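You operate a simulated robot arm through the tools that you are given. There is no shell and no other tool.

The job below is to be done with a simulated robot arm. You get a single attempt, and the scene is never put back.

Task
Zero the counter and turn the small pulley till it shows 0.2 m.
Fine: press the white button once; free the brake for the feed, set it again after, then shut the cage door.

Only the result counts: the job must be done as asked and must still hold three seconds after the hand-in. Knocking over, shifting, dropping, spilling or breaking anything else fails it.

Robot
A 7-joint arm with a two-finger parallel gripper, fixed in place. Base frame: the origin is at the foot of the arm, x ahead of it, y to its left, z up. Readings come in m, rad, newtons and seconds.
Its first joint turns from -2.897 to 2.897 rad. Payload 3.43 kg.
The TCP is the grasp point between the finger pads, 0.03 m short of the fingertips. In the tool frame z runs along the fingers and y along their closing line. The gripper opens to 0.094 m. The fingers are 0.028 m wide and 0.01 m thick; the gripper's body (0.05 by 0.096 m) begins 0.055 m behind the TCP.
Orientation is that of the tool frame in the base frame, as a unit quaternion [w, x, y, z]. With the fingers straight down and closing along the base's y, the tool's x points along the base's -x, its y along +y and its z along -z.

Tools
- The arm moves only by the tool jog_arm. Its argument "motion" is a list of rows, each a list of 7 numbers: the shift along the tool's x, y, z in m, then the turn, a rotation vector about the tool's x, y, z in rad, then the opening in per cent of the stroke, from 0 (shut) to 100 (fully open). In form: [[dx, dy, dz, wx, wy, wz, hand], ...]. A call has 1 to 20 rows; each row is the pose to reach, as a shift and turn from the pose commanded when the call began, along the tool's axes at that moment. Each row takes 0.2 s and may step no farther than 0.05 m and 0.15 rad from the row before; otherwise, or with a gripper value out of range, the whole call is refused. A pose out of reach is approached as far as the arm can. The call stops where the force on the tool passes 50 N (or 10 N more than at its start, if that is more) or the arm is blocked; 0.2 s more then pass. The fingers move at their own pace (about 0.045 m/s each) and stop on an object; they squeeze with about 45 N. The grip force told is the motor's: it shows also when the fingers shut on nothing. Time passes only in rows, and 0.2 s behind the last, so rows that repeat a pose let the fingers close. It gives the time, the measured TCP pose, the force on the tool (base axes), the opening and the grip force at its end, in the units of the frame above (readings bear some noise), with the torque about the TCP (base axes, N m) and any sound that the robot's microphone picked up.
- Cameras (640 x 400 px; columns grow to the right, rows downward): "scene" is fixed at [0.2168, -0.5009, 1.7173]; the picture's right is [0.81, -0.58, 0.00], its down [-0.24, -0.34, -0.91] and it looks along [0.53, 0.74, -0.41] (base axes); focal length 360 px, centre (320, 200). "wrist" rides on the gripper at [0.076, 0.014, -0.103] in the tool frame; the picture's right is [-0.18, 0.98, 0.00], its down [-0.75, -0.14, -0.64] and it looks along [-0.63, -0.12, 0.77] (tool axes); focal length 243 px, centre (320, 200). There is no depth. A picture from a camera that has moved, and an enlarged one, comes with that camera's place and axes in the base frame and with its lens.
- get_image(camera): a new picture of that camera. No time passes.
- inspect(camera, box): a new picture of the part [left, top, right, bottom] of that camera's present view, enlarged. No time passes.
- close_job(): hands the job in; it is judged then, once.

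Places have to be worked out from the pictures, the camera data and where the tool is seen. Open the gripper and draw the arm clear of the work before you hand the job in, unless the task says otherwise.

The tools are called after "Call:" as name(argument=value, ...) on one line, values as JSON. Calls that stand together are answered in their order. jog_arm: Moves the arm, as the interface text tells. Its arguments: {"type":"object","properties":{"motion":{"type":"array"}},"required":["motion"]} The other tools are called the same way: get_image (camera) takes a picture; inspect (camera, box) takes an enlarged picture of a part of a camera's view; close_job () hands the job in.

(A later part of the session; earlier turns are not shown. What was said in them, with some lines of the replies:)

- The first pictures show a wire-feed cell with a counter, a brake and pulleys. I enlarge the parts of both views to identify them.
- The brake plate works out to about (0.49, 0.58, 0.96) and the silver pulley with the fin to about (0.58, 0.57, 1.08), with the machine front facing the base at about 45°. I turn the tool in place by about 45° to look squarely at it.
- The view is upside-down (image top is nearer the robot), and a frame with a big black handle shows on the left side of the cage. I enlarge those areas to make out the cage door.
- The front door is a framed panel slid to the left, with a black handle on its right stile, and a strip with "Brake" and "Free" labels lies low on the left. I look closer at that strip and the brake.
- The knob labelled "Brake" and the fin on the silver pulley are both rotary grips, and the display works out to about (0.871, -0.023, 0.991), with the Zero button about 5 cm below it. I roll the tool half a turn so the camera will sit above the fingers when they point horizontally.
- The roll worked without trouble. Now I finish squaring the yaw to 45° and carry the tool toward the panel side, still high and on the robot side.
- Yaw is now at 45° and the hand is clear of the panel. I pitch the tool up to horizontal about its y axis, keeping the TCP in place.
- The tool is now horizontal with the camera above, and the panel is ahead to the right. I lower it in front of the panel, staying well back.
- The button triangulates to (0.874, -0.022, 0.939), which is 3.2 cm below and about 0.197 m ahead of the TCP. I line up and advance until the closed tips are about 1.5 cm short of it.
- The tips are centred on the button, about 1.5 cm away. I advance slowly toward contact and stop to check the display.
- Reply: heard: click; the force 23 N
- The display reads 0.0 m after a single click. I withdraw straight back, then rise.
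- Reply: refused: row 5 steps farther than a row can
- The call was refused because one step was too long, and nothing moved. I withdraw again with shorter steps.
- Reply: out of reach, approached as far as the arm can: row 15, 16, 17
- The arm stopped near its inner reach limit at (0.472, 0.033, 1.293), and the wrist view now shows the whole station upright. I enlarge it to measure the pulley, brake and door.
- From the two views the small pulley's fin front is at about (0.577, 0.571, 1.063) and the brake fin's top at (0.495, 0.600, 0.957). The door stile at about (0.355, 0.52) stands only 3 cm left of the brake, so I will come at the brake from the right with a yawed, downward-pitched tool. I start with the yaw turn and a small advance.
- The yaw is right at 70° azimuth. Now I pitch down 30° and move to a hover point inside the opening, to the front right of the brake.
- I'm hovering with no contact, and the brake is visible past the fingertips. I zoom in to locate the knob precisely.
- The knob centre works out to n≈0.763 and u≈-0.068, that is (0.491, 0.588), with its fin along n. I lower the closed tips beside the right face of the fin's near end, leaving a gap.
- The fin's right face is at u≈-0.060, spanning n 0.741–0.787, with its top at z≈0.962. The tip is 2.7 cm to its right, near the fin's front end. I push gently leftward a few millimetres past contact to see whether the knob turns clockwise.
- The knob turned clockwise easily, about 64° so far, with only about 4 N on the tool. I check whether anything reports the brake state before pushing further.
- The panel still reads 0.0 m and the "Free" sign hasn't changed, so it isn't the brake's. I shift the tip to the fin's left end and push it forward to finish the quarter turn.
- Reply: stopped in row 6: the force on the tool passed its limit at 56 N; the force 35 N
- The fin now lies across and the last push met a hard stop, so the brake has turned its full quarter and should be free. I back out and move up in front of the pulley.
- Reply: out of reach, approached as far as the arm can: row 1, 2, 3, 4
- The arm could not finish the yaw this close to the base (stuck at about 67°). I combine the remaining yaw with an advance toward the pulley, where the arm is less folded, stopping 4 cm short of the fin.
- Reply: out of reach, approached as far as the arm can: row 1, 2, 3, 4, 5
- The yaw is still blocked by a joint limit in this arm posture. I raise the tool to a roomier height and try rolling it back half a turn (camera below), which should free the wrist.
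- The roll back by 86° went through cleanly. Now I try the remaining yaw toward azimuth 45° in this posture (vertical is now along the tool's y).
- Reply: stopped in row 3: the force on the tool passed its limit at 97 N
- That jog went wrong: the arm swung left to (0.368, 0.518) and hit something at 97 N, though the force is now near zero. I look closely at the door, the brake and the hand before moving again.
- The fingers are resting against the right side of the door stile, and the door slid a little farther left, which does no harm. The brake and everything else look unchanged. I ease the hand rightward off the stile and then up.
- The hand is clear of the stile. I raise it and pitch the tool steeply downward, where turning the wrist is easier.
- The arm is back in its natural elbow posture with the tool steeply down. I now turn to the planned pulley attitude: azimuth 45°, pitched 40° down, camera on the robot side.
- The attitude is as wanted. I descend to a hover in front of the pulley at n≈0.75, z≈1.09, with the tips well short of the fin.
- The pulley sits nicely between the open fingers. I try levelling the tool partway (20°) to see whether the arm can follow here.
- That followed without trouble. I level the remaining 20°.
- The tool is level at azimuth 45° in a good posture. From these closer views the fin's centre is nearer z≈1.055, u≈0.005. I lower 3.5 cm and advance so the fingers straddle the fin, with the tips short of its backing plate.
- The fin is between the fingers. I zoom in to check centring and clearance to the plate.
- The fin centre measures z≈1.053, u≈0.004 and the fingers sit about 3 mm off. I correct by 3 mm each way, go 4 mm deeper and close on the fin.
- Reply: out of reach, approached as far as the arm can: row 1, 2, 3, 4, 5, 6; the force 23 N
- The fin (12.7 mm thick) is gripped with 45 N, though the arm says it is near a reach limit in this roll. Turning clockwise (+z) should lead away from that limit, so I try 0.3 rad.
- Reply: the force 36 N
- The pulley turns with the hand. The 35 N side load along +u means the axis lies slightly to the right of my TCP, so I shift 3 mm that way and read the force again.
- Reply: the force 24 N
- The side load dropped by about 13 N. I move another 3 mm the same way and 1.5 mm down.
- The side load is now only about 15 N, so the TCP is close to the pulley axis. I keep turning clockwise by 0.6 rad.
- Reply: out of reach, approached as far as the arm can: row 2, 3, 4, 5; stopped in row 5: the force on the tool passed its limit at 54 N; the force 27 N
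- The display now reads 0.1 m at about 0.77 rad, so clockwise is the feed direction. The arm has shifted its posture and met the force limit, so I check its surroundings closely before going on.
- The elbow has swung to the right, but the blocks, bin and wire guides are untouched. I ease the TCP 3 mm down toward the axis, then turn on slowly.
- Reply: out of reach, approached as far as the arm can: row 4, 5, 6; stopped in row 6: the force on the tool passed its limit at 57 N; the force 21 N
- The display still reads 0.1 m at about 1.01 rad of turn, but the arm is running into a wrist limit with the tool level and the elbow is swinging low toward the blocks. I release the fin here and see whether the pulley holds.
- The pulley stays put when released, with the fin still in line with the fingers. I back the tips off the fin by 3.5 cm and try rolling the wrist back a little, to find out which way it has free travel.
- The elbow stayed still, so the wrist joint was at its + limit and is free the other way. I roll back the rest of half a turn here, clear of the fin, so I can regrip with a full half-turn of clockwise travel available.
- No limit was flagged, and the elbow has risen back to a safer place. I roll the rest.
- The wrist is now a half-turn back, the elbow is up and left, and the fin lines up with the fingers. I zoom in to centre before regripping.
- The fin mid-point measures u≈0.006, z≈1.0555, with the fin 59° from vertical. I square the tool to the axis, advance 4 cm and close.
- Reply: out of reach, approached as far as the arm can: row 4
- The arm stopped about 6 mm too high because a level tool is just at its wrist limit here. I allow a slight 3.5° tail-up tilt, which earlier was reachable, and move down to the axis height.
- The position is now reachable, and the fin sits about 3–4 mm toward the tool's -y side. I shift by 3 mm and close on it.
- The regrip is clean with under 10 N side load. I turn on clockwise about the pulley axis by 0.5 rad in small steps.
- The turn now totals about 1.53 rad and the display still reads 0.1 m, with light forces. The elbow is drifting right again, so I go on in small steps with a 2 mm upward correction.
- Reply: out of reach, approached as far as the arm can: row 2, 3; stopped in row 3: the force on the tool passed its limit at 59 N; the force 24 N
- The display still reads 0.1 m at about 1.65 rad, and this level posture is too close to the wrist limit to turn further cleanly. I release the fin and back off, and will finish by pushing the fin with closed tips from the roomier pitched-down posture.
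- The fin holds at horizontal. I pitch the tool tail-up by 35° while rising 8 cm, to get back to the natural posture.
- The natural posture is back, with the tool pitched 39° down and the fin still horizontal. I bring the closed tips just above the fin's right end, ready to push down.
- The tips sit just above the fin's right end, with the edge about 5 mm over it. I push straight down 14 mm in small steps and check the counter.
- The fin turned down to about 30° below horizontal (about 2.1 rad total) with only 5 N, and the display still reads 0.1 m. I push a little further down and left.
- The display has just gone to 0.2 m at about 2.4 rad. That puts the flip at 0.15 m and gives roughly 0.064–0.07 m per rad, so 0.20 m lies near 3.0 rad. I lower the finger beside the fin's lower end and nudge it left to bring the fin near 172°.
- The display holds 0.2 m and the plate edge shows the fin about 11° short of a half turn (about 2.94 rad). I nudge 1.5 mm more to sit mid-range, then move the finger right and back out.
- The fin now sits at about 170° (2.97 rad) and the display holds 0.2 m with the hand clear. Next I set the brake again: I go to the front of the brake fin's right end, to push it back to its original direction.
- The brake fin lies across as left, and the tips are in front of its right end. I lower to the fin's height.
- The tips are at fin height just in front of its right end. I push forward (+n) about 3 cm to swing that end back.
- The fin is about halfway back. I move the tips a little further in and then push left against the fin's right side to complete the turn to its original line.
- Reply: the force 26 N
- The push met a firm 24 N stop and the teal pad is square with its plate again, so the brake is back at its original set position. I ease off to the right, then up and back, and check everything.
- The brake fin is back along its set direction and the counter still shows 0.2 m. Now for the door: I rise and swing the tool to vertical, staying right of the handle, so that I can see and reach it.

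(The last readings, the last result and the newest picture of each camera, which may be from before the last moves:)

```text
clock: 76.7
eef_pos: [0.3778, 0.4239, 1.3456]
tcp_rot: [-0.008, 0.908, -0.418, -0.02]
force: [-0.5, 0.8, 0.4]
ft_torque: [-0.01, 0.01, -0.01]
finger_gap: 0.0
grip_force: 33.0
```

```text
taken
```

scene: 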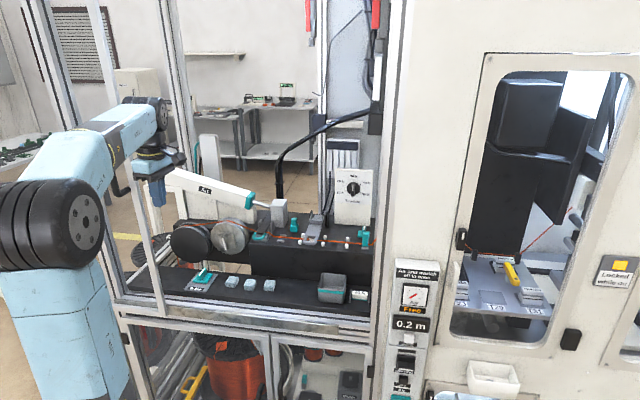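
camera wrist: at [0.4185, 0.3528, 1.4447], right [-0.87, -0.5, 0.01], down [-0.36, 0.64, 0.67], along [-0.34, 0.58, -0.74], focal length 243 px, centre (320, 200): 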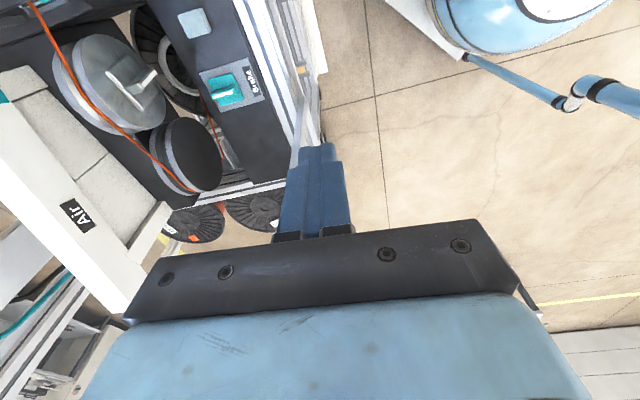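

The hand hides the stile from its own camera, so I move 20 cm to the right for a clear view of the door and handle.

Call:
jog_arm(motion=[[0.045, 0, 0, 0, 0, 0, 0], [0.09, 0, 0, 0, 0, 0, 0], [0.135, 0, 0, 0, 0, 0, 0], [0.18, 0, 0, 0, 0, 0, 0], [0.22, 0, 0, 0, 0, 0, 0]])

Call:
get_image(camera="wrist")

Call:
get_image(camera="scene")

Call:
inspect(camera="scene", box=[60, 100, 220, 330])

```text
clock: 77.8
eef_pos: [0.52, 0.2556, 1.3339]
tcp_rot: [-0.009, 0.909, -0.417, -0.019]
force: [-0.2, -0.5, 0.6]
ft_torque: [-0.01, -0.02, -0.01]
finger_gap: 0.0002
grip_force: 33.4
```

```text
taken
camera wrist: at [0.5603, 0.1854, 1.4338], right [-0.87, -0.5, 0.01], down [-0.37, 0.64, 0.67], along [-0.34, 0.58, -0.74], focal length 243 px, centre (320, 200)
```

wrist: 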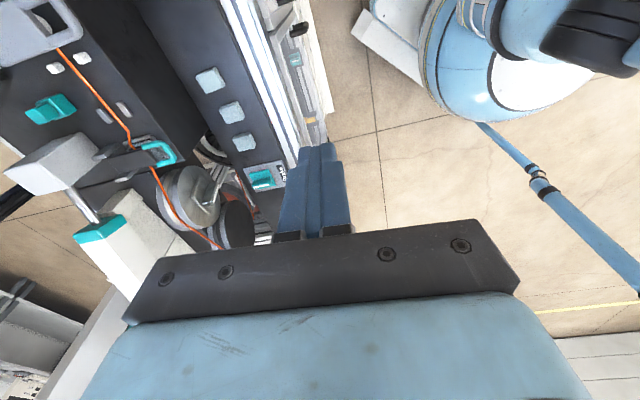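

```text
taken
```

scene: 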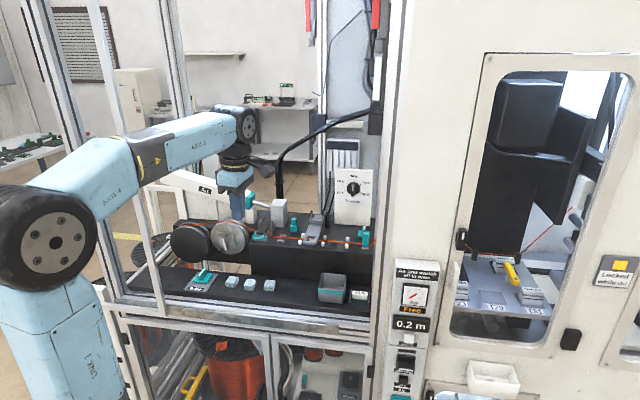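

```text
1.74 times, centred on (140, 215) of scene
camera zoom: at [0.2168, -0.5009, 1.7173], right [0.81, -0.58, 0.0], down [-0.24, -0.34, -0.91], along [0.53, 0.74, -0.41], focal length 626 px, centre (633, 174)
```

zoom: 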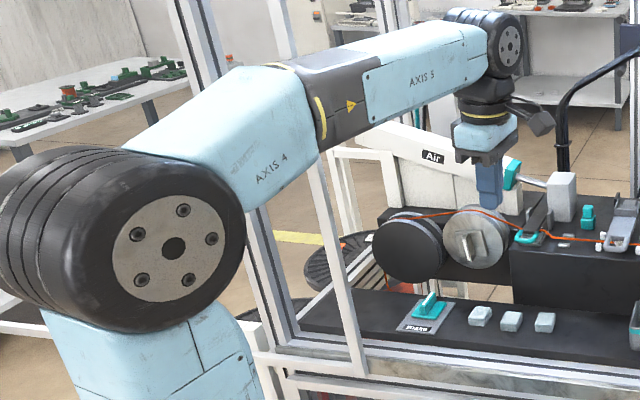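

The forearm hides the handle from the scene camera. I tilt the tool so its camera looks leftward along the front of the cage.

Call:
jog_arm(motion=[[0, 0, 0, 0, -0.13, 0, 0], [0, 0, 0, 0, -0.26, 0, 0], [0, 0, 0, 0, -0.39, 0, 0], [0, 0, 0, 0, -0.52, 0, 0], [0, 0, 0, 0, -0.65, 0, 0]])

Call:
get_image(camera="wrist")

Call:
get_image(camera="scene")

```text
clock: 79.0
eef_pos: [0.5198, 0.2568, 1.3362]
tcp_rot: [-0.142, 0.854, -0.393, -0.31]
force: [0.1, 0.6, 0.3]
ft_torque: [0.0, -0.04, -0.02]
finger_gap: 0.0
grip_force: 33.1
```

```text
taken
camera wrist: at [0.5899, 0.1531, 1.3653], right [-0.84, -0.53, 0.12], down [0.0, 0.22, 0.98], along [-0.55, 0.82, -0.18], focal length 243 px, centre (320, 200)
```

wrist: 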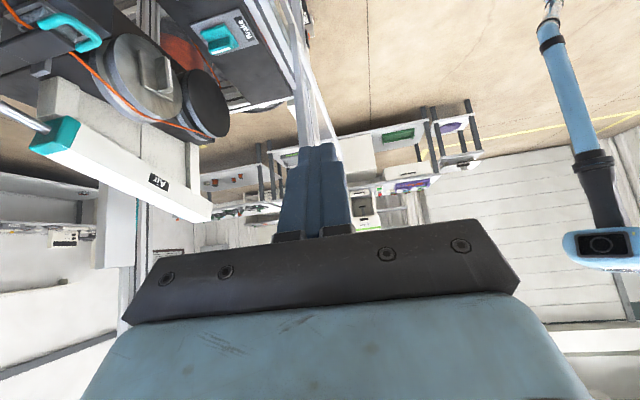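

```text
taken
```

scene: 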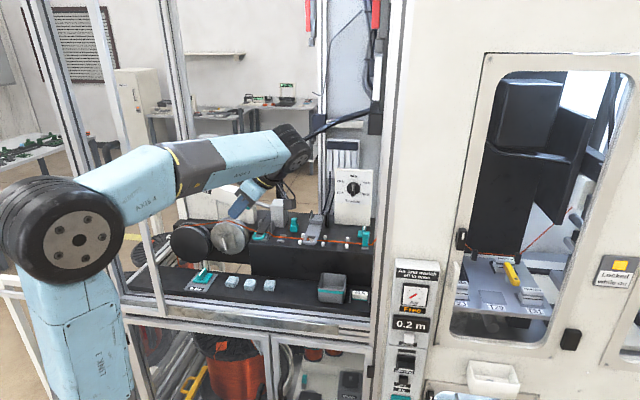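

The fingers still cover the handle. I shift 8 cm toward the robot so that the stile and handle appear beside the fingers.

Call:
jog_arm(motion=[[0, 0.04, 0, 0, 0, 0, 0], [0, 0.08, 0, 0, 0, 0, 0]])

Call:
get_image(camera="wrist")

Call:
inspect(camera="scene", box=[60, 100, 220, 330])

```text
clock: 79.7
eef_pos: [0.4591, 0.2049, 1.3329]
tcp_rot: [-0.142, 0.854, -0.392, -0.31]
force: [-0.3, -0.2, -0.4]
ft_torque: [0.02, 0.06, 0.07]
finger_gap: 0.0002
grip_force: 32.6
```

```text
taken
camera wrist: at [0.5289, 0.1008, 1.3633], right [-0.84, -0.53, 0.12], down [0.0, 0.22, 0.98], along [-0.55, 0.82, -0.18], focal length 243 px, centre (320, 200)
```

wrist: 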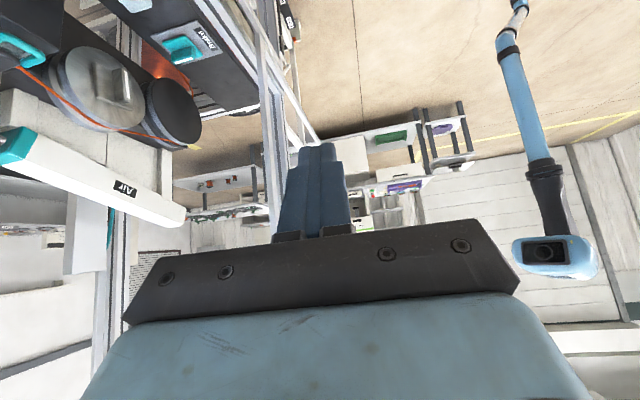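

```text
1.74 times, centred on (140, 215) of scene
camera zoom: at [0.2168, -0.5009, 1.7173], right [0.81, -0.58, 0.0], down [-0.24, -0.34, -0.91], along [0.53, 0.74, -0.41], focal length 626 px, centre (633, 174)
```

zoom: 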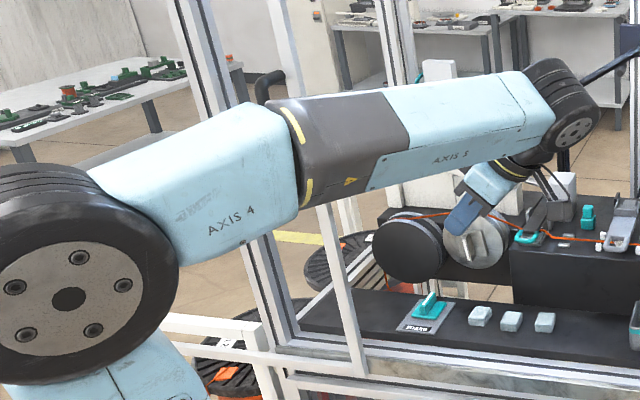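

The handle is at camera height and hidden behind the hand body. I raise the tool 20 cm so both cameras can see it.

Call:
jog_arm(motion=[[-0.0256, 0, -0.0306, 0, 0, 0, 0], [-0.0513, 0, -0.0613, 0, 0, 0, 0], [-0.0769, 0, -0.0919, 0, 0, 0, 0], [-0.1026, 0, -0.1226, 0, 0, 0, 0], [-0.128, 0, -0.153, 0, 0, 0, 0]])

Call:
get_image(camera="wrist")

Call:
get_image(camera="scene")

Call:
inspect(camera="scene", box=[60, 100, 220, 330])

```text
clock: 81.0
eef_pos: [0.5177, 0.0293, 1.5358]
tcp_rot: [-0.218, 0.724, -0.602, -0.259]
force: [0.0, -0.7, 0.4]
ft_torque: [0.01, 0.0, 0.02]
finger_gap: 0.0001
grip_force: 32.9
stopped in row 5: the arm was blocked; the commanded pose is now the measured one
```

```text
taken
camera wrist: at [0.5261, -0.0956, 1.5673], right [-0.99, -0.04, 0.11], down [0.1, 0.2, 0.98], along [-0.06, 0.98, -0.19], focal length 243 px, centre (320, 200)
```

wrist: 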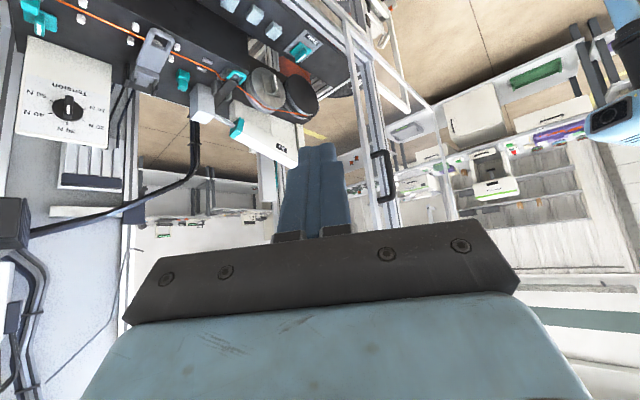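

```text
taken
```

scene: 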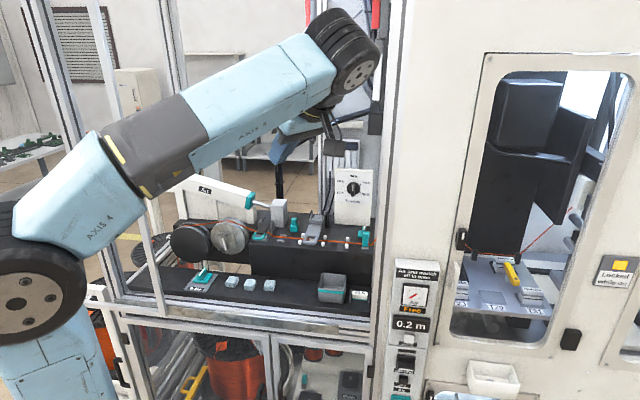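

```text
1.74 times, centred on (140, 215) of scene
camera zoom: at [0.2168, -0.5009, 1.7173], right [0.81, -0.58, 0.0], down [-0.24, -0.34, -0.91], along [0.53, 0.74, -0.41], focal length 626 px, centre (633, 174)
```

zoom: 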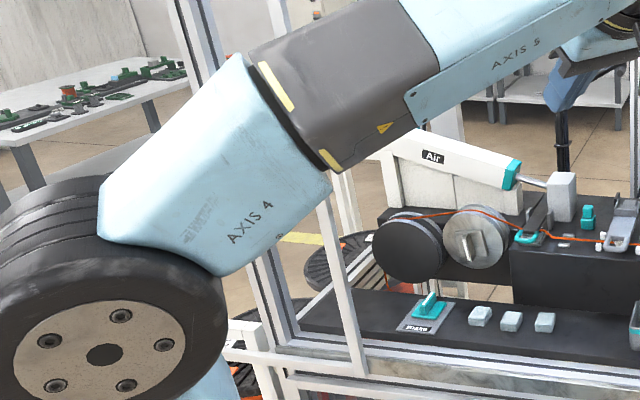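

The arm reported being blocked and drifted to (0.518, 0.029, 1.536), though with no tool force. The handle is now visible in the wrist view, so I zoom in on it and check the surroundings.

Call:
inspect(camera="wrist", box=[300, 100, 460, 240])

Call:
inspect(camera="wrist", box=[280, 0, 480, 130])

Call:
inspect(camera="scene", box=[0, 220, 200, 400])

```text
2.86 times, centred on (380, 170) of wrist
camera zoom: at [0.5261, -0.0956, 1.5673], right [-0.99, -0.04, 0.11], down [0.1, 0.2, 0.98], along [-0.06, 0.98, -0.19], focal length 693 px, centre (149, 286)
```

zoom: 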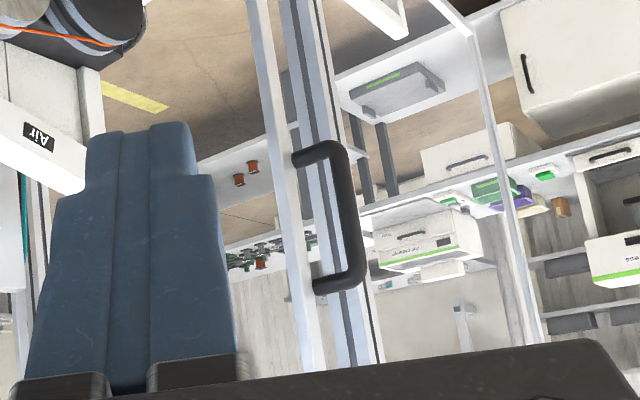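

```text
3.08 times, centred on (380, 65) of wrist
camera zoom: at [0.5261, -0.0956, 1.5673], right [-0.99, -0.04, 0.11], down [0.1, 0.2, 0.98], along [-0.06, 0.98, -0.19], focal length 746 px, centre (135, 615)
```

zoom: 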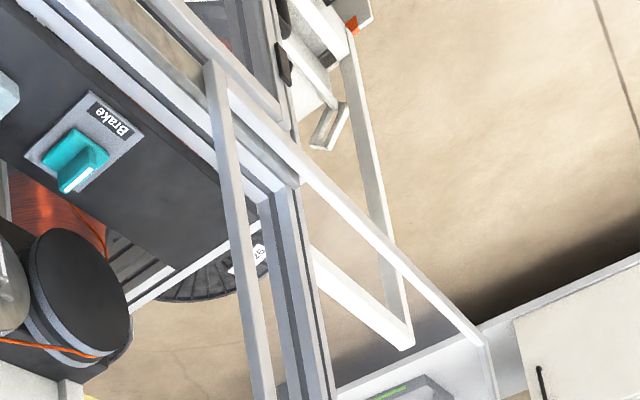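

```text
2.22 times, centred on (100, 310) of scene
camera zoom: at [0.2168, -0.5009, 1.7173], right [0.81, -0.58, 0.0], down [-0.24, -0.34, -0.91], along [0.53, 0.74, -0.41], focal length 800 px, centre (809, -44)
```

zoom: 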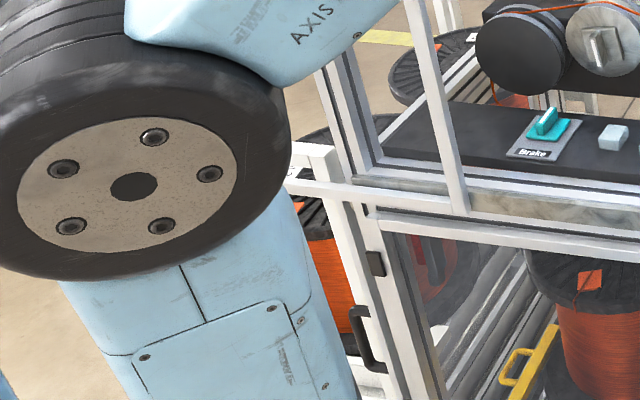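

The handle bar triangulates to n≈0.56, u≈-0.13, spanning z≈1.345–1.47. My plan is to put closed, vertical fingers just left of the bar near its top and push it right. First I turn the tool back to straight down with the camera toward the robot.

Call:
jog_arm(motion=[[0, 0, 0, 0.0367, 0.0708, 0.1033, 0], [0, 0, 0, 0.0734, 0.1415, 0.2065, 0], [0, 0, 0, 0.1101, 0.2123, 0.3098, 0], [0, 0, 0, 0.1468, 0.2831, 0.413, 0], [0, 0, 0, 0.1835, 0.3538, 0.5163, 0], [0, 0, 0, 0.2202, 0.4246, 0.6195, 0], [0, 0, 0, 0.2569, 0.4954, 0.7228, 0], [0, 0, 0, 0.2936, 0.5661, 0.826, 0], [0, 0, 0, 0.3303, 0.6369, 0.9293, 0]])

Call:
get_image(camera="wrist")

Call:
get_image(camera="scene")

```text
clock: 83.0
eef_pos: [0.5175, 0.0385, 1.5253]
tcp_rot: [0.006, -0.402, 0.915, 0.003]
force: [0.9, -6.8, -0.1]
ft_torque: [0.55, 0.06, -0.01]
finger_gap: 0.0001
grip_force: 33.1
out of reach, approached as far as the arm can: row 9
```

```text
taken
camera wrist: at [0.4552, -0.0092, 1.626], right [-0.6, 0.8, 0.0], down [0.61, 0.45, 0.65], along [0.52, 0.39, -0.76], focal length 243 px, centre (320, 200)
```

wrist: 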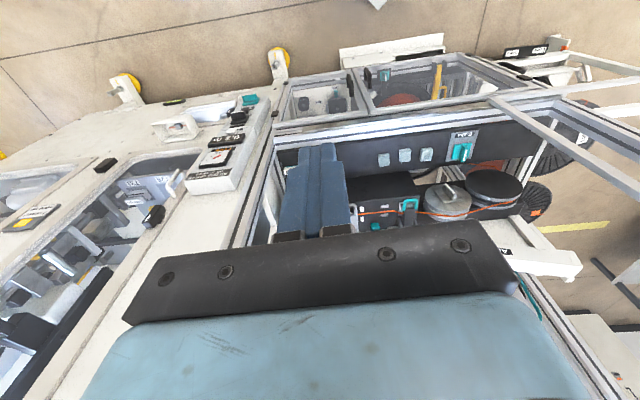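

```text
taken
```

scene: 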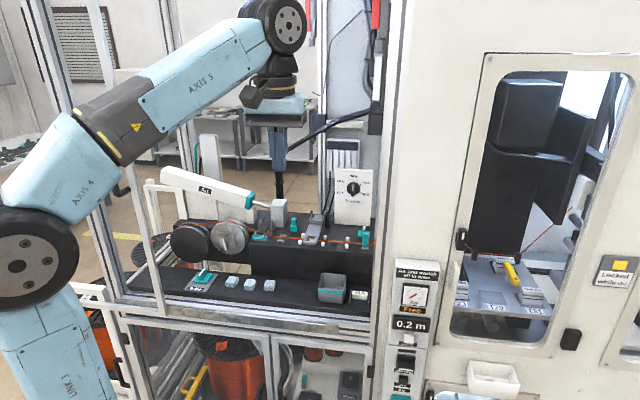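

The tool is nearly vertical now, but a small 7 N force is showing. I hold still for one step to see whether it's only transient.

Call:
jog_arm(motion=[[0, 0, 0, 0, 0, 0, 0], [0, 0, 0, 0, 0, 0, 0]])

Call:
inspect(camera="scene", box=[0, 100, 200, 320])

```text
clock: 83.7
eef_pos: [0.519, 0.0288, 1.5235]
tcp_rot: [0.008, -0.39, 0.921, 0.003]
force: [0.0, 0.4, 0.4]
ft_torque: [0.0, -0.01, -0.03]
finger_gap: 0.0
grip_force: 32.8
```

```text
1.82 times, centred on (100, 210) of scene
camera zoom: at [0.2168, -0.5009, 1.7173], right [0.81, -0.58, 0.0], down [-0.24, -0.34, -0.91], along [0.53, 0.74, -0.41], focal length 654 px, centre (720, 182)
```

zoom: 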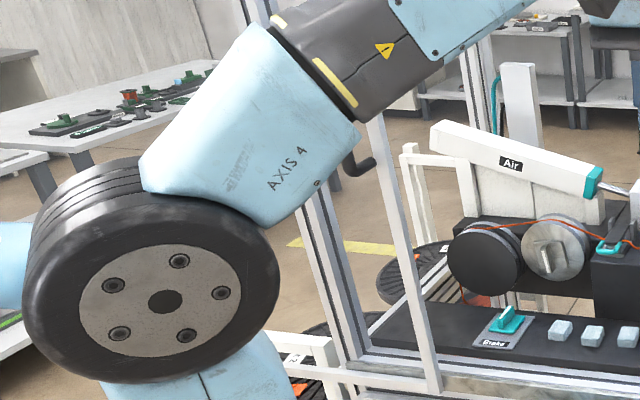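

That was only transient; the force is now zero and the tool is straight down. I travel left in front of the cage, at z≈1.50, to a point in front and left of the handle bar.

Call:
jog_arm(motion=[[-0.0076, 0.0438, 0.0018, 0, 0, 0, 0], [-0.0151, 0.0876, 0.0035, 0, 0, 0, 0], [-0.0227, 0.1314, 0.0053, 0, 0, 0, 0], [-0.0302, 0.1752, 0.0071, 0, 0, 0, 0], [-0.0378, 0.219, 0.0088, 0, 0, 0, 0], [-0.0453, 0.2628, 0.0106, 0, 0, 0, 0], [-0.0529, 0.3065, 0.0124, 0, 0, 0, 0], [-0.0604, 0.3503, 0.0141, 0, 0, 0, 0], [-0.068, 0.3941, 0.0159, 0, 0, 0, 0], [-0.0755, 0.4379, 0.0177, 0, 0, 0, 0], [-0.0831, 0.4817, 0.0194, 0, 0, 0, 0], [-0.0906, 0.5255, 0.0212, 0, 0, 0, 0]])

Call:
get_image(camera="wrist")

Call:
get_image(camera="scene")

```text
clock: 86.2
eef_pos: [0.2126, 0.4639, 1.503]
tcp_rot: [-0.001, -0.382, 0.924, -0.001]
force: [0.3, -1.0, 0.6]
ft_torque: [0.08, -0.03, 0.0]
finger_gap: 0.0001
grip_force: 32.9
out of reach, approached as far as the arm can: row 2
```

```text
taken
camera wrist: at [0.149, 0.4207, 1.6055], right [-0.56, 0.83, 0.0], down [0.63, 0.43, 0.64], along [0.53, 0.36, -0.77], focal length 243 px, centre (320, 200)
```

wrist: 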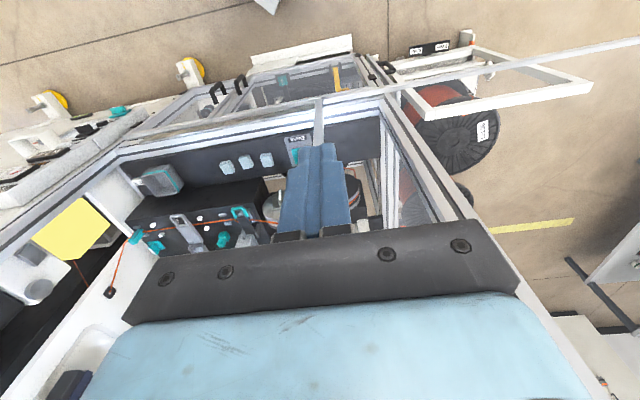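

```text
taken
```

scene: 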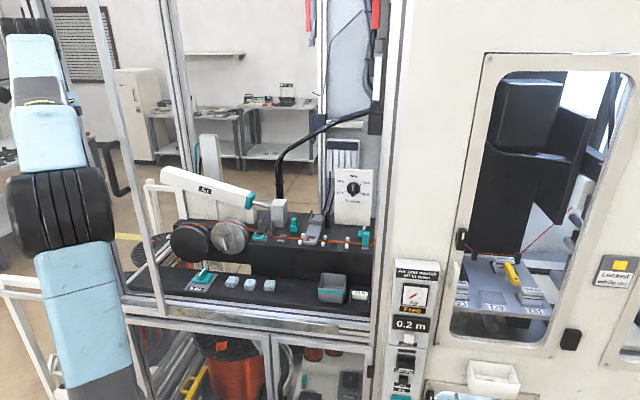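

I'm in front and left of the handle at u≈-0.18. The scene camera now has a clear view of the handle, so I zoom in to refine its place.

Call:
inspect(camera="scene", box=[70, 110, 190, 210])

Call:
inspect(camera="wrist", box=[240, 60, 480, 240])

```text
4.00 times, centred on (130, 160) of scene
camera zoom: at [0.2168, -0.5009, 1.7173], right [0.81, -0.58, 0.0], down [-0.24, -0.34, -0.91], along [0.53, 0.74, -0.41], focal length 1440 px, centre (1080, 360)
```

zoom: 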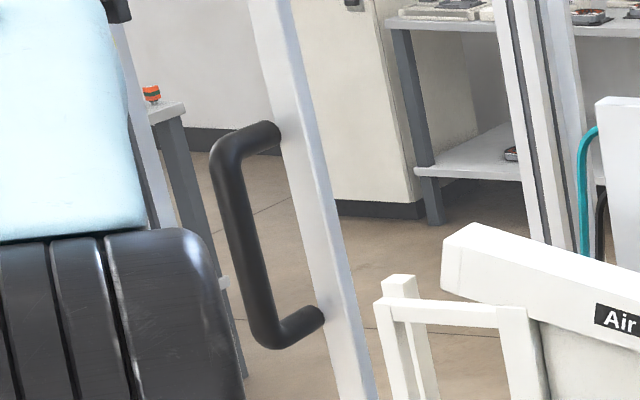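

```text
2.22 times, centred on (360, 150) of wrist
camera zoom: at [0.149, 0.4207, 1.6055], right [-0.56, 0.83, 0.0], down [0.63, 0.43, 0.64], along [0.53, 0.36, -0.77], focal length 539 px, centre (231, 311)
```

zoom: 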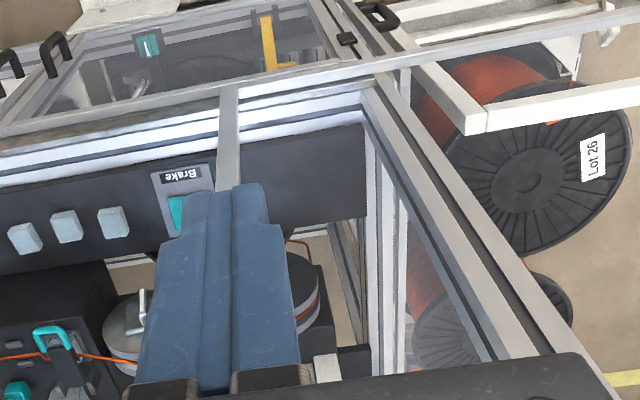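

The bar refines to u≈-0.15, n≈0.557, z 1.35–1.47. I step left to u≈-0.20, lower so the tips reach beside the bar's upper part, and move in level with it.

Call:
jog_arm(motion=[[0, 0.022, 0, 0, 0, 0, 0], [0, 0.022, 0.027, 0, 0, 0, 0], [0, 0.022, 0.053, 0, 0, 0, 0], [-0.027, 0.022, 0.053, 0, 0, 0, 0], [-0.054, 0.022, 0.053, 0, 0, 0, 0], [-0.079, 0.022, 0.053, 0, 0, 0, 0]])

Call:
get_image(camera="wrist")

Call:
inspect(camera="scene", box=[30, 80, 190, 230])

```text
clock: 87.7
eef_pos: [0.2506, 0.5351, 1.4499]
tcp_rot: [0.0, -0.382, 0.924, 0.0]
force: [-0.4, -0.5, 1.1]
ft_torque: [0.04, -0.05, 0.01]
finger_gap: 0.0
grip_force: 33.0
```

```text
taken
camera wrist: at [0.1872, 0.4922, 1.5525], right [-0.56, 0.83, 0.0], down [0.63, 0.43, 0.64], along [0.53, 0.36, -0.77], focal length 243 px, centre (320, 200)
```

wrist: 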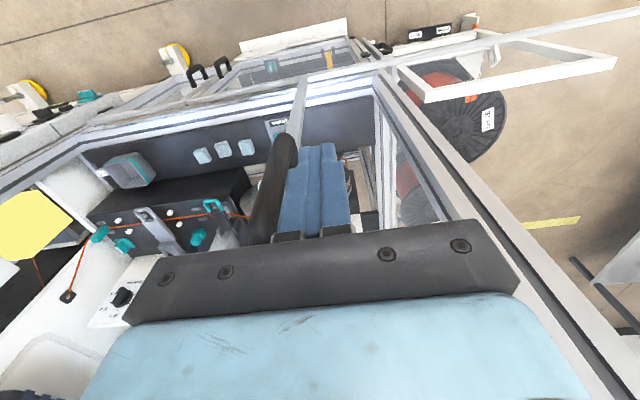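

```text
2.67 times, centred on (110, 155) of scene
camera zoom: at [0.2168, -0.5009, 1.7173], right [0.81, -0.58, 0.0], down [-0.24, -0.34, -0.91], along [0.53, 0.74, -0.41], focal length 960 px, centre (880, 320)
```

zoom: 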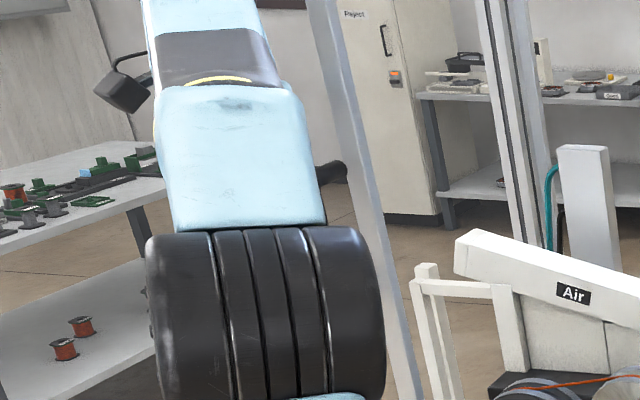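

The fingers are just left of the black bar. I push right slowly by 6 cm and watch the force.

Call:
jog_arm(motion=[[0, -0.015, 0, 0, 0, 0, 0], [0, -0.025, 0, 0, 0, 0, 0], [0, -0.035, 0, 0, 0, 0, 0], [0, -0.045, 0, 0, 0, 0, 0], [0, -0.06, 0, 0, 0, 0, 0]])

Call:
get_image(camera="wrist")

Call:
get_image(camera="scene")

```text
clock: 88.8
eef_pos: [0.2944, 0.493, 1.4484]
tcp_rot: [-0.001, -0.381, 0.924, -0.001]
force: [0.0, -0.1, 0.0]
ft_torque: [-0.02, -0.03, -0.05]
finger_gap: 0.0002
grip_force: 32.9
```

```text
taken
camera wrist: at [0.2307, 0.4503, 1.5519], right [-0.56, 0.83, 0.0], down [0.63, 0.43, 0.64], along [0.53, 0.36, -0.77], focal length 243 px, centre (320, 200)
```

wrist: 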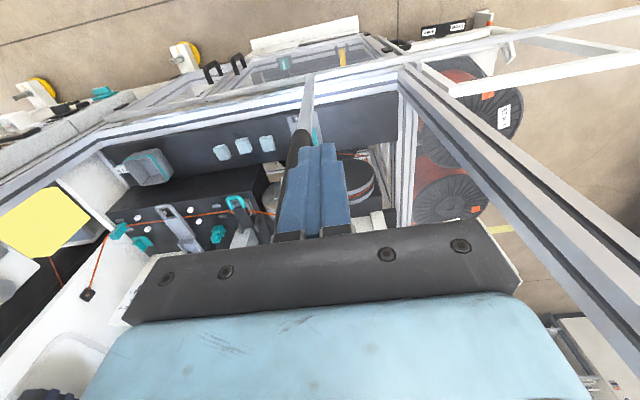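

```text
taken
```

scene: 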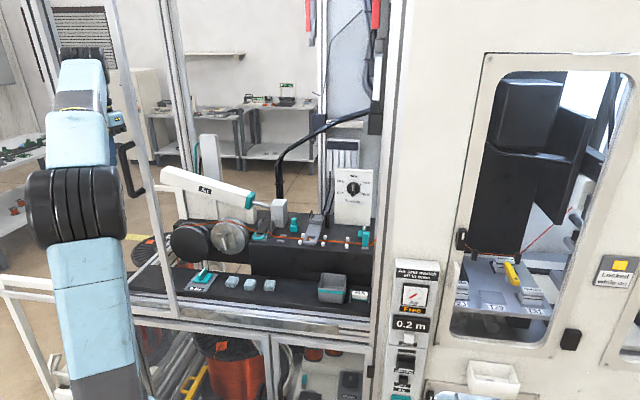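

The door slides easily (no force at the end of the push, and the stile has moved right). I keep pushing right at a moderate pace for 28 cm.

Call:
jog_arm(motion=[[0, -0.03, 0, 0, 0, 0, 0], [0, -0.06, 0, 0, 0, 0, 0], [0, -0.09, 0, 0, 0, 0, 0], [0, -0.12, 0, 0, 0, 0, 0], [0, -0.15, 0, 0, 0, 0, 0], [0, -0.18, 0, 0, 0, 0, 0], [0, -0.21, 0, 0, 0, 0, 0], [0, -0.24, 0, 0, 0, 0, 0], [0, -0.265, 0, 0, 0, 0, 0], [0, -0.28, 0, 0, 0, 0, 0]])

Call:
get_image(camera="wrist")

Call:
get_image(camera="scene")

```text
clock: 91.0
eef_pos: [0.4938, 0.2945, 1.4506]
tcp_rot: [0.0, -0.382, 0.924, -0.001]
force: [0.1, 0.9, 0.6]
ft_torque: [-0.02, 0.01, -0.01]
finger_gap: 0.0
grip_force: 33.2
```

```text
taken
camera wrist: at [0.4293, 0.2522, 1.5539], right [-0.56, 0.83, 0.0], down [0.63, 0.43, 0.64], along [0.53, 0.36, -0.77], focal length 243 px, centre (320, 200)
```

wrist: 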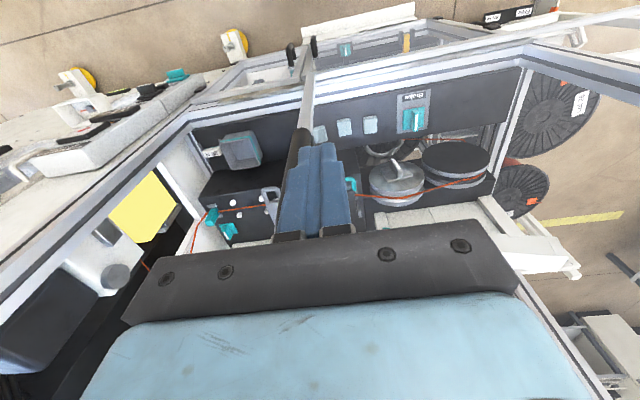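

```text
taken
```

scene: 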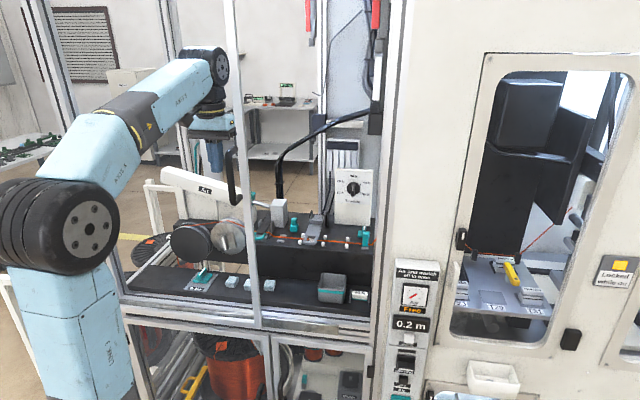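

The door is following nicely and the stile is about halfway across. I keep pushing right for another 27 cm.

Call:
jog_arm(motion=[[0, -0.03, 0, 0, 0, 0, 0], [0, -0.06, 0, 0, 0, 0, 0], [0, -0.09, 0, 0, 0, 0, 0], [0, -0.12, 0, 0, 0, 0, 0], [0, -0.15, 0, 0, 0, 0, 0], [0, -0.18, 0, 0, 0, 0, 0], [0, -0.21, 0, 0, 0, 0, 0], [0, -0.24, 0, 0, 0, 0, 0], [0, -0.26, 0, 0, 0, 0, 0], [0, -0.27, 0, 0, 0, 0, 0]])

Call:
get_image(camera="wrist")

Call:
get_image(camera="scene")

```text
clock: 93.2
eef_pos: [0.6846, 0.1058, 1.4489]
tcp_rot: [0.0, -0.382, 0.924, -0.001]
force: [0.8, 0.1, -0.8]
ft_torque: [0.03, 0.0, 0.0]
finger_gap: 0.0002
grip_force: 33.0
```

```text
taken
camera wrist: at [0.6207, 0.0616, 1.552], right [-0.56, 0.83, 0.0], down [0.63, 0.43, 0.64], along [0.53, 0.36, -0.77], focal length 243 px, centre (320, 200)
```

wrist: 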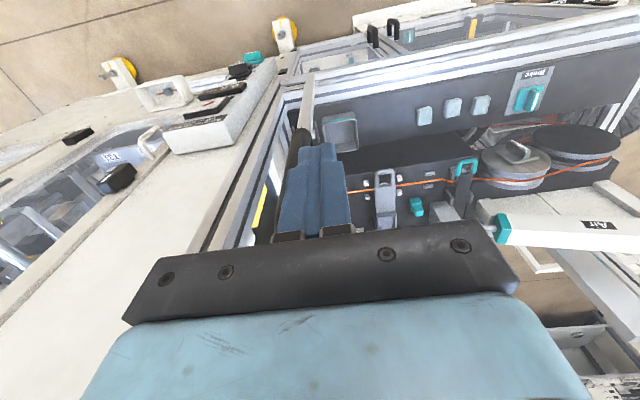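

```text
taken
```

scene: 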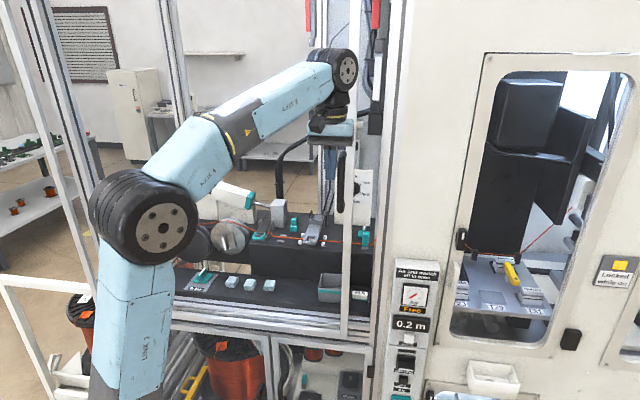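

The stile is a few centimetres from the right post. I push on slowly until it meets the stop.

Call:
jog_arm(motion=[[0, -0.012, 0, 0, 0, 0, 0], [0, -0.024, 0, 0, 0, 0, 0], [0, -0.036, 0, 0, 0, 0, 0], [0, -0.048, 0, 0, 0, 0, 0], [0, -0.058, 0, 0, 0, 0, 0], [0, -0.066, 0, 0, 0, 0, 0], [0, -0.073, 0, 0, 0, 0, 0], [0, -0.08, 0, 0, 0, 0, 0], [0, -0.086, 0, 0, 0, 0, 0], [0, -0.092, 0, 0, 0, 0, 0]])

Call:
get_image(camera="wrist")

Call:
get_image(camera="scene")

Call:
inspect(camera="scene", box=[300, 180, 460, 360])

```text
clock: 95.5
eef_pos: [0.7456, 0.0424, 1.4495]
tcp_rot: [-0.001, -0.384, 0.923, -0.001]
force: [-21.7, 9.3, -8.7]
ft_torque: [-0.12, -0.03, 0.24]
finger_gap: 0.0
grip_force: 32.8
```

```text
taken
camera wrist: at [0.682, -0.0022, 1.5536], right [-0.57, 0.82, 0.0], down [0.63, 0.43, 0.64], along [0.53, 0.36, -0.77], focal length 243 px, centre (320, 200)
```

wrist: 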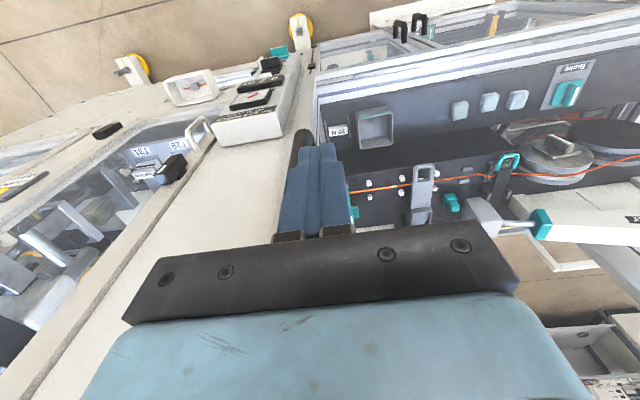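

```text
taken
```

scene: 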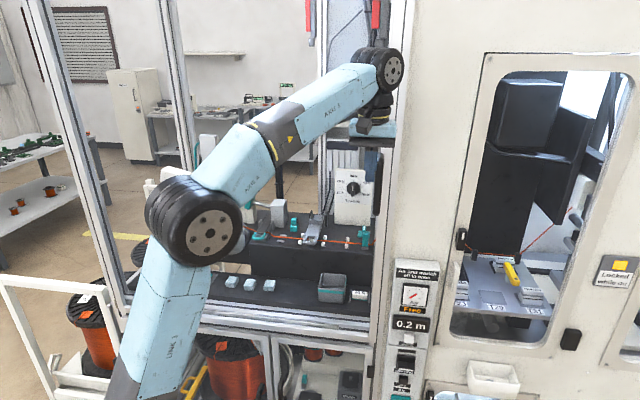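

```text
2.22 times, centred on (380, 270) of scene
camera zoom: at [0.2168, -0.5009, 1.7173], right [0.81, -0.58, 0.0], down [-0.24, -0.34, -0.91], along [0.53, 0.74, -0.41], focal length 800 px, centre (187, 44)
```

zoom: 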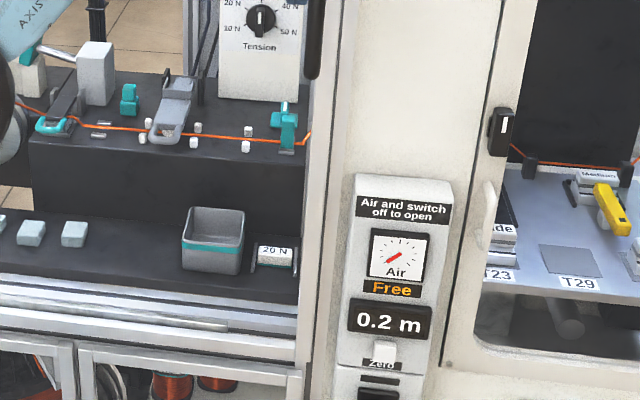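

The door met resistance at u≈0.497 with 22 N, and the stile now covers the right post. I press 5 mm harder to confirm it is fully home.

Call:
jog_arm(motion=[[0, -0.003, 0, 0, 0, 0, 0], [0, -0.005, 0, 0, 0, 0, 0], [0, -0.005, 0, 0, 0, 0, 0]])

```text
clock: 96.2
eef_pos: [0.7511, 0.0326, 1.4502]
tcp_rot: [-0.001, -0.38, 0.925, -0.002]
force: [-14.3, -15.4, -1.4]
ft_torque: [0.07, -0.09, -0.28]
finger_gap: 0.0
grip_force: 33.3
```

The load direction changed to straight out (-n), so something shifted. I look at it closely.

Call:
get_image(camera="wrist")

Call:
inspect(camera="wrist", box=[220, 40, 420, 240])

Call:
inspect(camera="scene", box=[320, 100, 440, 260])

```text
taken
camera wrist: at [0.6864, -0.0099, 1.5533], right [-0.56, 0.83, 0.0], down [0.63, 0.43, 0.64], along [0.53, 0.36, -0.77], focal length 243 px, centre (320, 200)
```

wrist: 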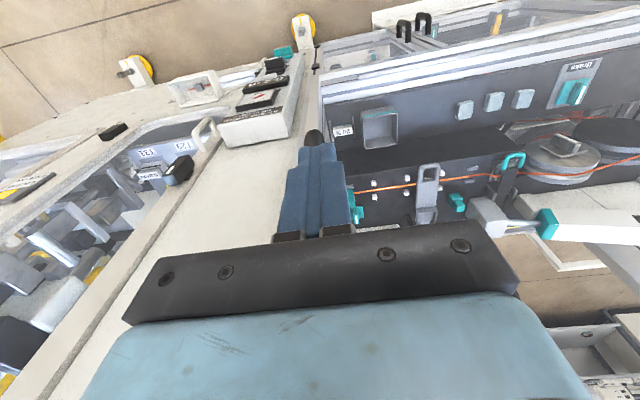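

```text
2.00 times, centred on (320, 140) of wrist
camera zoom: at [0.6864, -0.0099, 1.5533], right [-0.56, 0.83, 0.0], down [0.63, 0.43, 0.64], along [0.53, 0.36, -0.77], focal length 485 px, centre (320, 320)
```

zoom: 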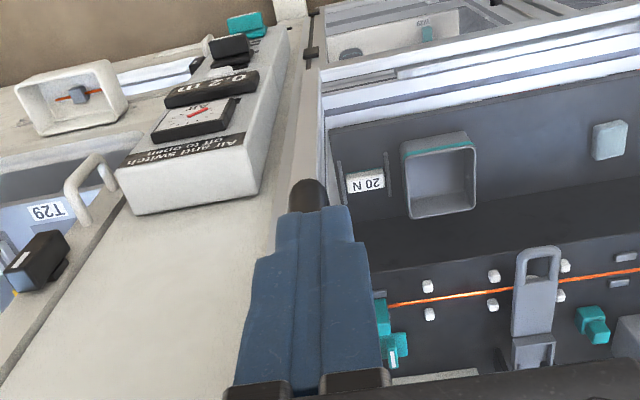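

```text
2.50 times, centred on (380, 180) of scene
camera zoom: at [0.2168, -0.5009, 1.7173], right [0.81, -0.58, 0.0], down [-0.24, -0.34, -0.91], along [0.53, 0.74, -0.41], focal length 900 px, centre (170, 250)
```

zoom: 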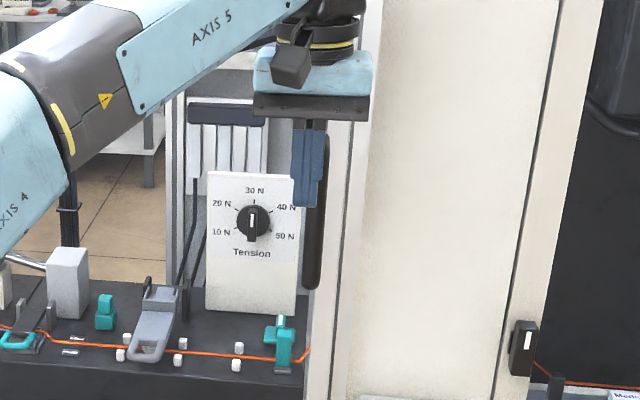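

The fingertips have slipped around to the front of the bar, which means the door stopped firmly against its end. I back straight out toward the robot.

Call:
jog_arm(motion=[[0.03, 0, 0, 0, 0, 0, 0], [0.06, 0, 0, 0, 0, 0, 0], [0.09, 0.01, 0, 0, 0, 0, 0], [0.12, 0.04, 0, 0, 0, 0, 0], [0.12, 0.08, 0, 0, 0, 0, 0], [0.12, 0.12, 0, 0, 0, 0, 0], [0.12, 0.16, 0, 0, 0, 0, 0]])

Call:
get_image(camera="wrist")

Call:
get_image(camera="scene")

Call:
inspect(camera="scene", box=[300, 180, 460, 360])

Call:
inspect(camera="scene", box=[310, 80, 430, 220])

```text
clock: 97.8
eef_pos: [0.5539, 0.0649, 1.4488]
tcp_rot: [-0.001, -0.382, 0.924, 0.0]
force: [0.5, -0.4, -0.7]
ft_torque: [0.04, 0.05, 0.01]
finger_gap: 0.0
grip_force: 32.5
```

```text
taken
camera wrist: at [0.4894, 0.0211, 1.5516], right [-0.56, 0.83, 0.0], down [0.63, 0.43, 0.64], along [0.53, 0.36, -0.77], focal length 243 px, centre (320, 200)
```

wrist: 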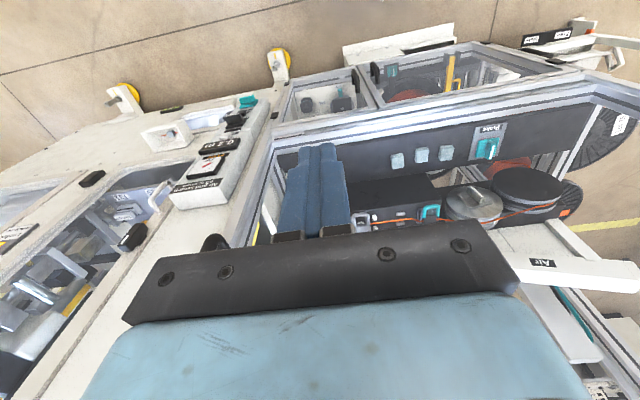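

```text
taken
```

scene: 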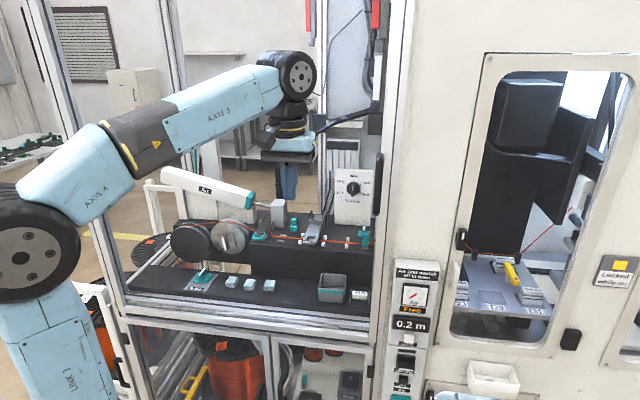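

```text
2.22 times, centred on (380, 270) of scene
camera zoom: at [0.2168, -0.5009, 1.7173], right [0.81, -0.58, 0.0], down [-0.24, -0.34, -0.91], along [0.53, 0.74, -0.41], focal length 800 px, centre (187, 44)
```

zoom: 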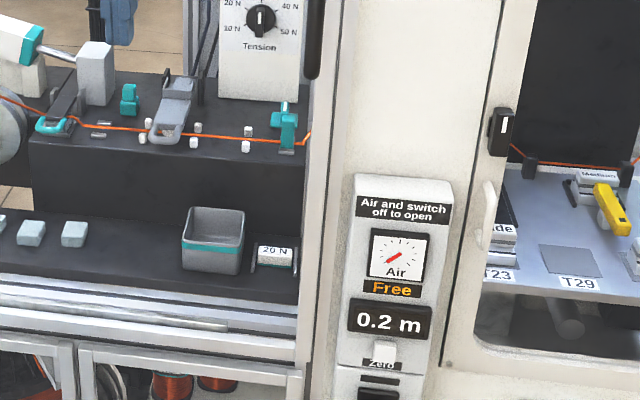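

```text
2.86 times, centred on (370, 150) of scene
camera zoom: at [0.2168, -0.5009, 1.7173], right [0.81, -0.58, 0.0], down [-0.24, -0.34, -0.91], along [0.53, 0.74, -0.41], focal length 1028 px, centre (177, 343)
```

zoom: 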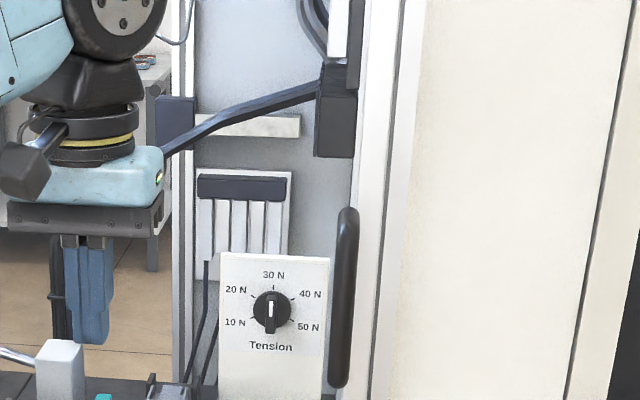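

The door is shut against the right post, the handle stays where I left it and the display reads 0.2 m. I open the gripper, draw further back, and make a last check of the brake and pulley.

Call:
jog_arm(motion=[[0.0, 0.03, -0.02, 0, 0, 0, 30], [0.0, 0.06, -0.04, 0, 0, 0, 60], [0.0, 0.1, -0.05, 0, 0, 0, 100], [0.0, 0.14, -0.05, 0, 0, 0, 100], [0.0, 0.14, -0.05, 0, 0, 0, 100], [0.0, 0.14, -0.05, 0, 0, 0, 100]])

Call:
get_image(camera="scene")

Call:
inspect(camera="scene", box=[150, 200, 310, 310])

Call:
inspect(camera="scene", box=[300, 240, 460, 350])

Call:
get_image(camera="wrist")

```text
clock: 99.2
eef_pos: [0.455, 0.163, 1.5009]
tcp_rot: [-0.001, -0.382, 0.924, 0.0]
force: [0.7, 0.2, 0.9]
ft_torque: [-0.03, -0.01, 0.01]
finger_gap: 0.0941
grip_force: 0.1
```

```text
taken
```

scene: 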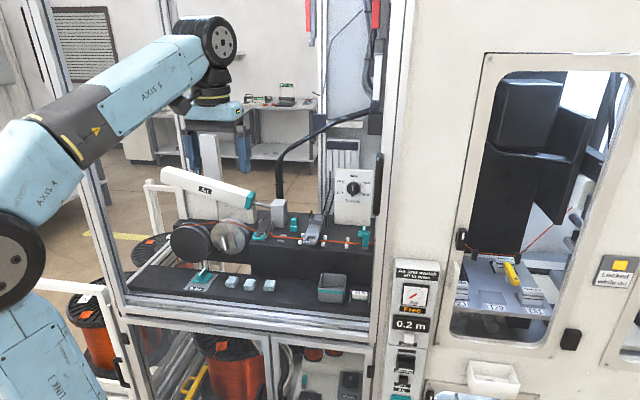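

```text
3.64 times, centred on (230, 255) of scene
camera zoom: at [0.2168, -0.5009, 1.7173], right [0.81, -0.58, 0.0], down [-0.24, -0.34, -0.91], along [0.53, 0.74, -0.41], focal length 1309 px, centre (647, 0)
```

zoom: 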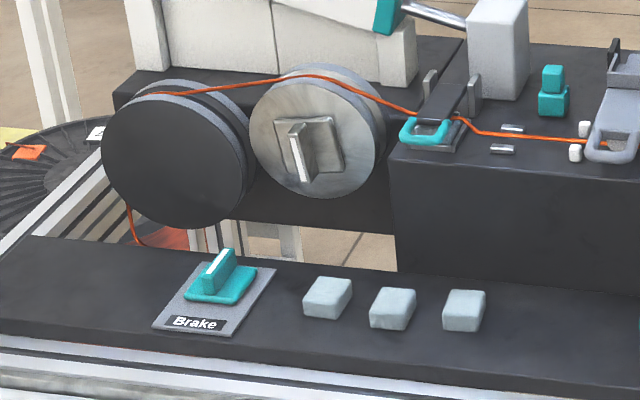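

```text
3.64 times, centred on (380, 295) of scene
camera zoom: at [0.2168, -0.5009, 1.7173], right [0.81, -0.58, 0.0], down [-0.24, -0.34, -0.91], along [0.53, 0.74, -0.41], focal length 1309 px, centre (102, -146)
```

zoom: 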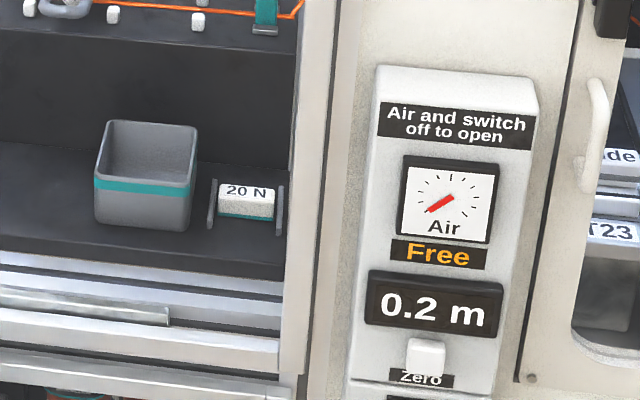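

```text
taken
camera wrist: at [0.3902, 0.1199, 1.6032], right [-0.56, 0.83, 0.0], down [0.63, 0.43, 0.64], along [0.53, 0.36, -0.77], focal length 243 px, centre (320, 200)
```

wrist: 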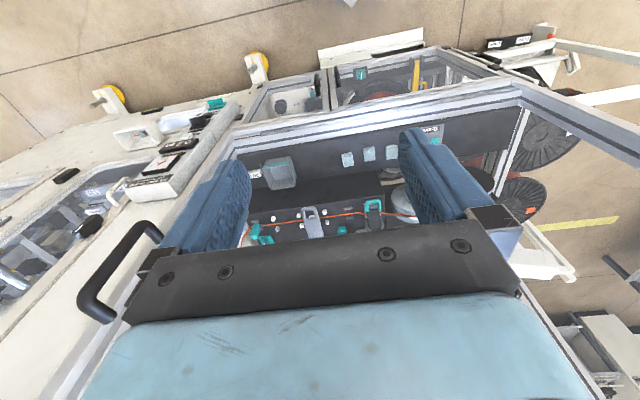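

Everything checks out: the counter shows 0.2 m, the brake fin is back in its set direction, and the door is shut. Nothing else has moved, and the gripper is open and clear, so I hand the job in.

Call:
close_job()

```text
The job is handed in.
```

I've handed the job in. The counter shows 0.2 m, the brake is set and the cage door is shut.

- **Counter:** I pressed the white button once, heard one click, and the display went to 0.0 m.
- **Brake:** I turned the brake a quarter turn to free it before the feed. Afterwards I turned it back to where it started, against its stop. Nothing on the panel shows the brake's state, so "freed" and "set" rest on the knob's stops. The "Free" sign on the panel never changed.
- **Feed:** The small pulley turned clockwise by nearly half a turn. The display switched to 0.2 m on the way, and I went on a little so it sits near the middle of that reading. I judged that position from the pulley's angle, because the display reads only to 0.1 m.
- **Door:** I slid the door to the right until it met its stop, and it has stayed there.

Early on, the arm swung off course inside the cage and hit the open door's frame with 97 N, sliding it slightly further open. Later, while I was lining up for the door, the arm also stopped once as "blocked", with no force showing at the tool. I saw no damage after either, and the blocks, bin and wire guides all look untouched.

The gripper is open and the arm is clear of the cage.
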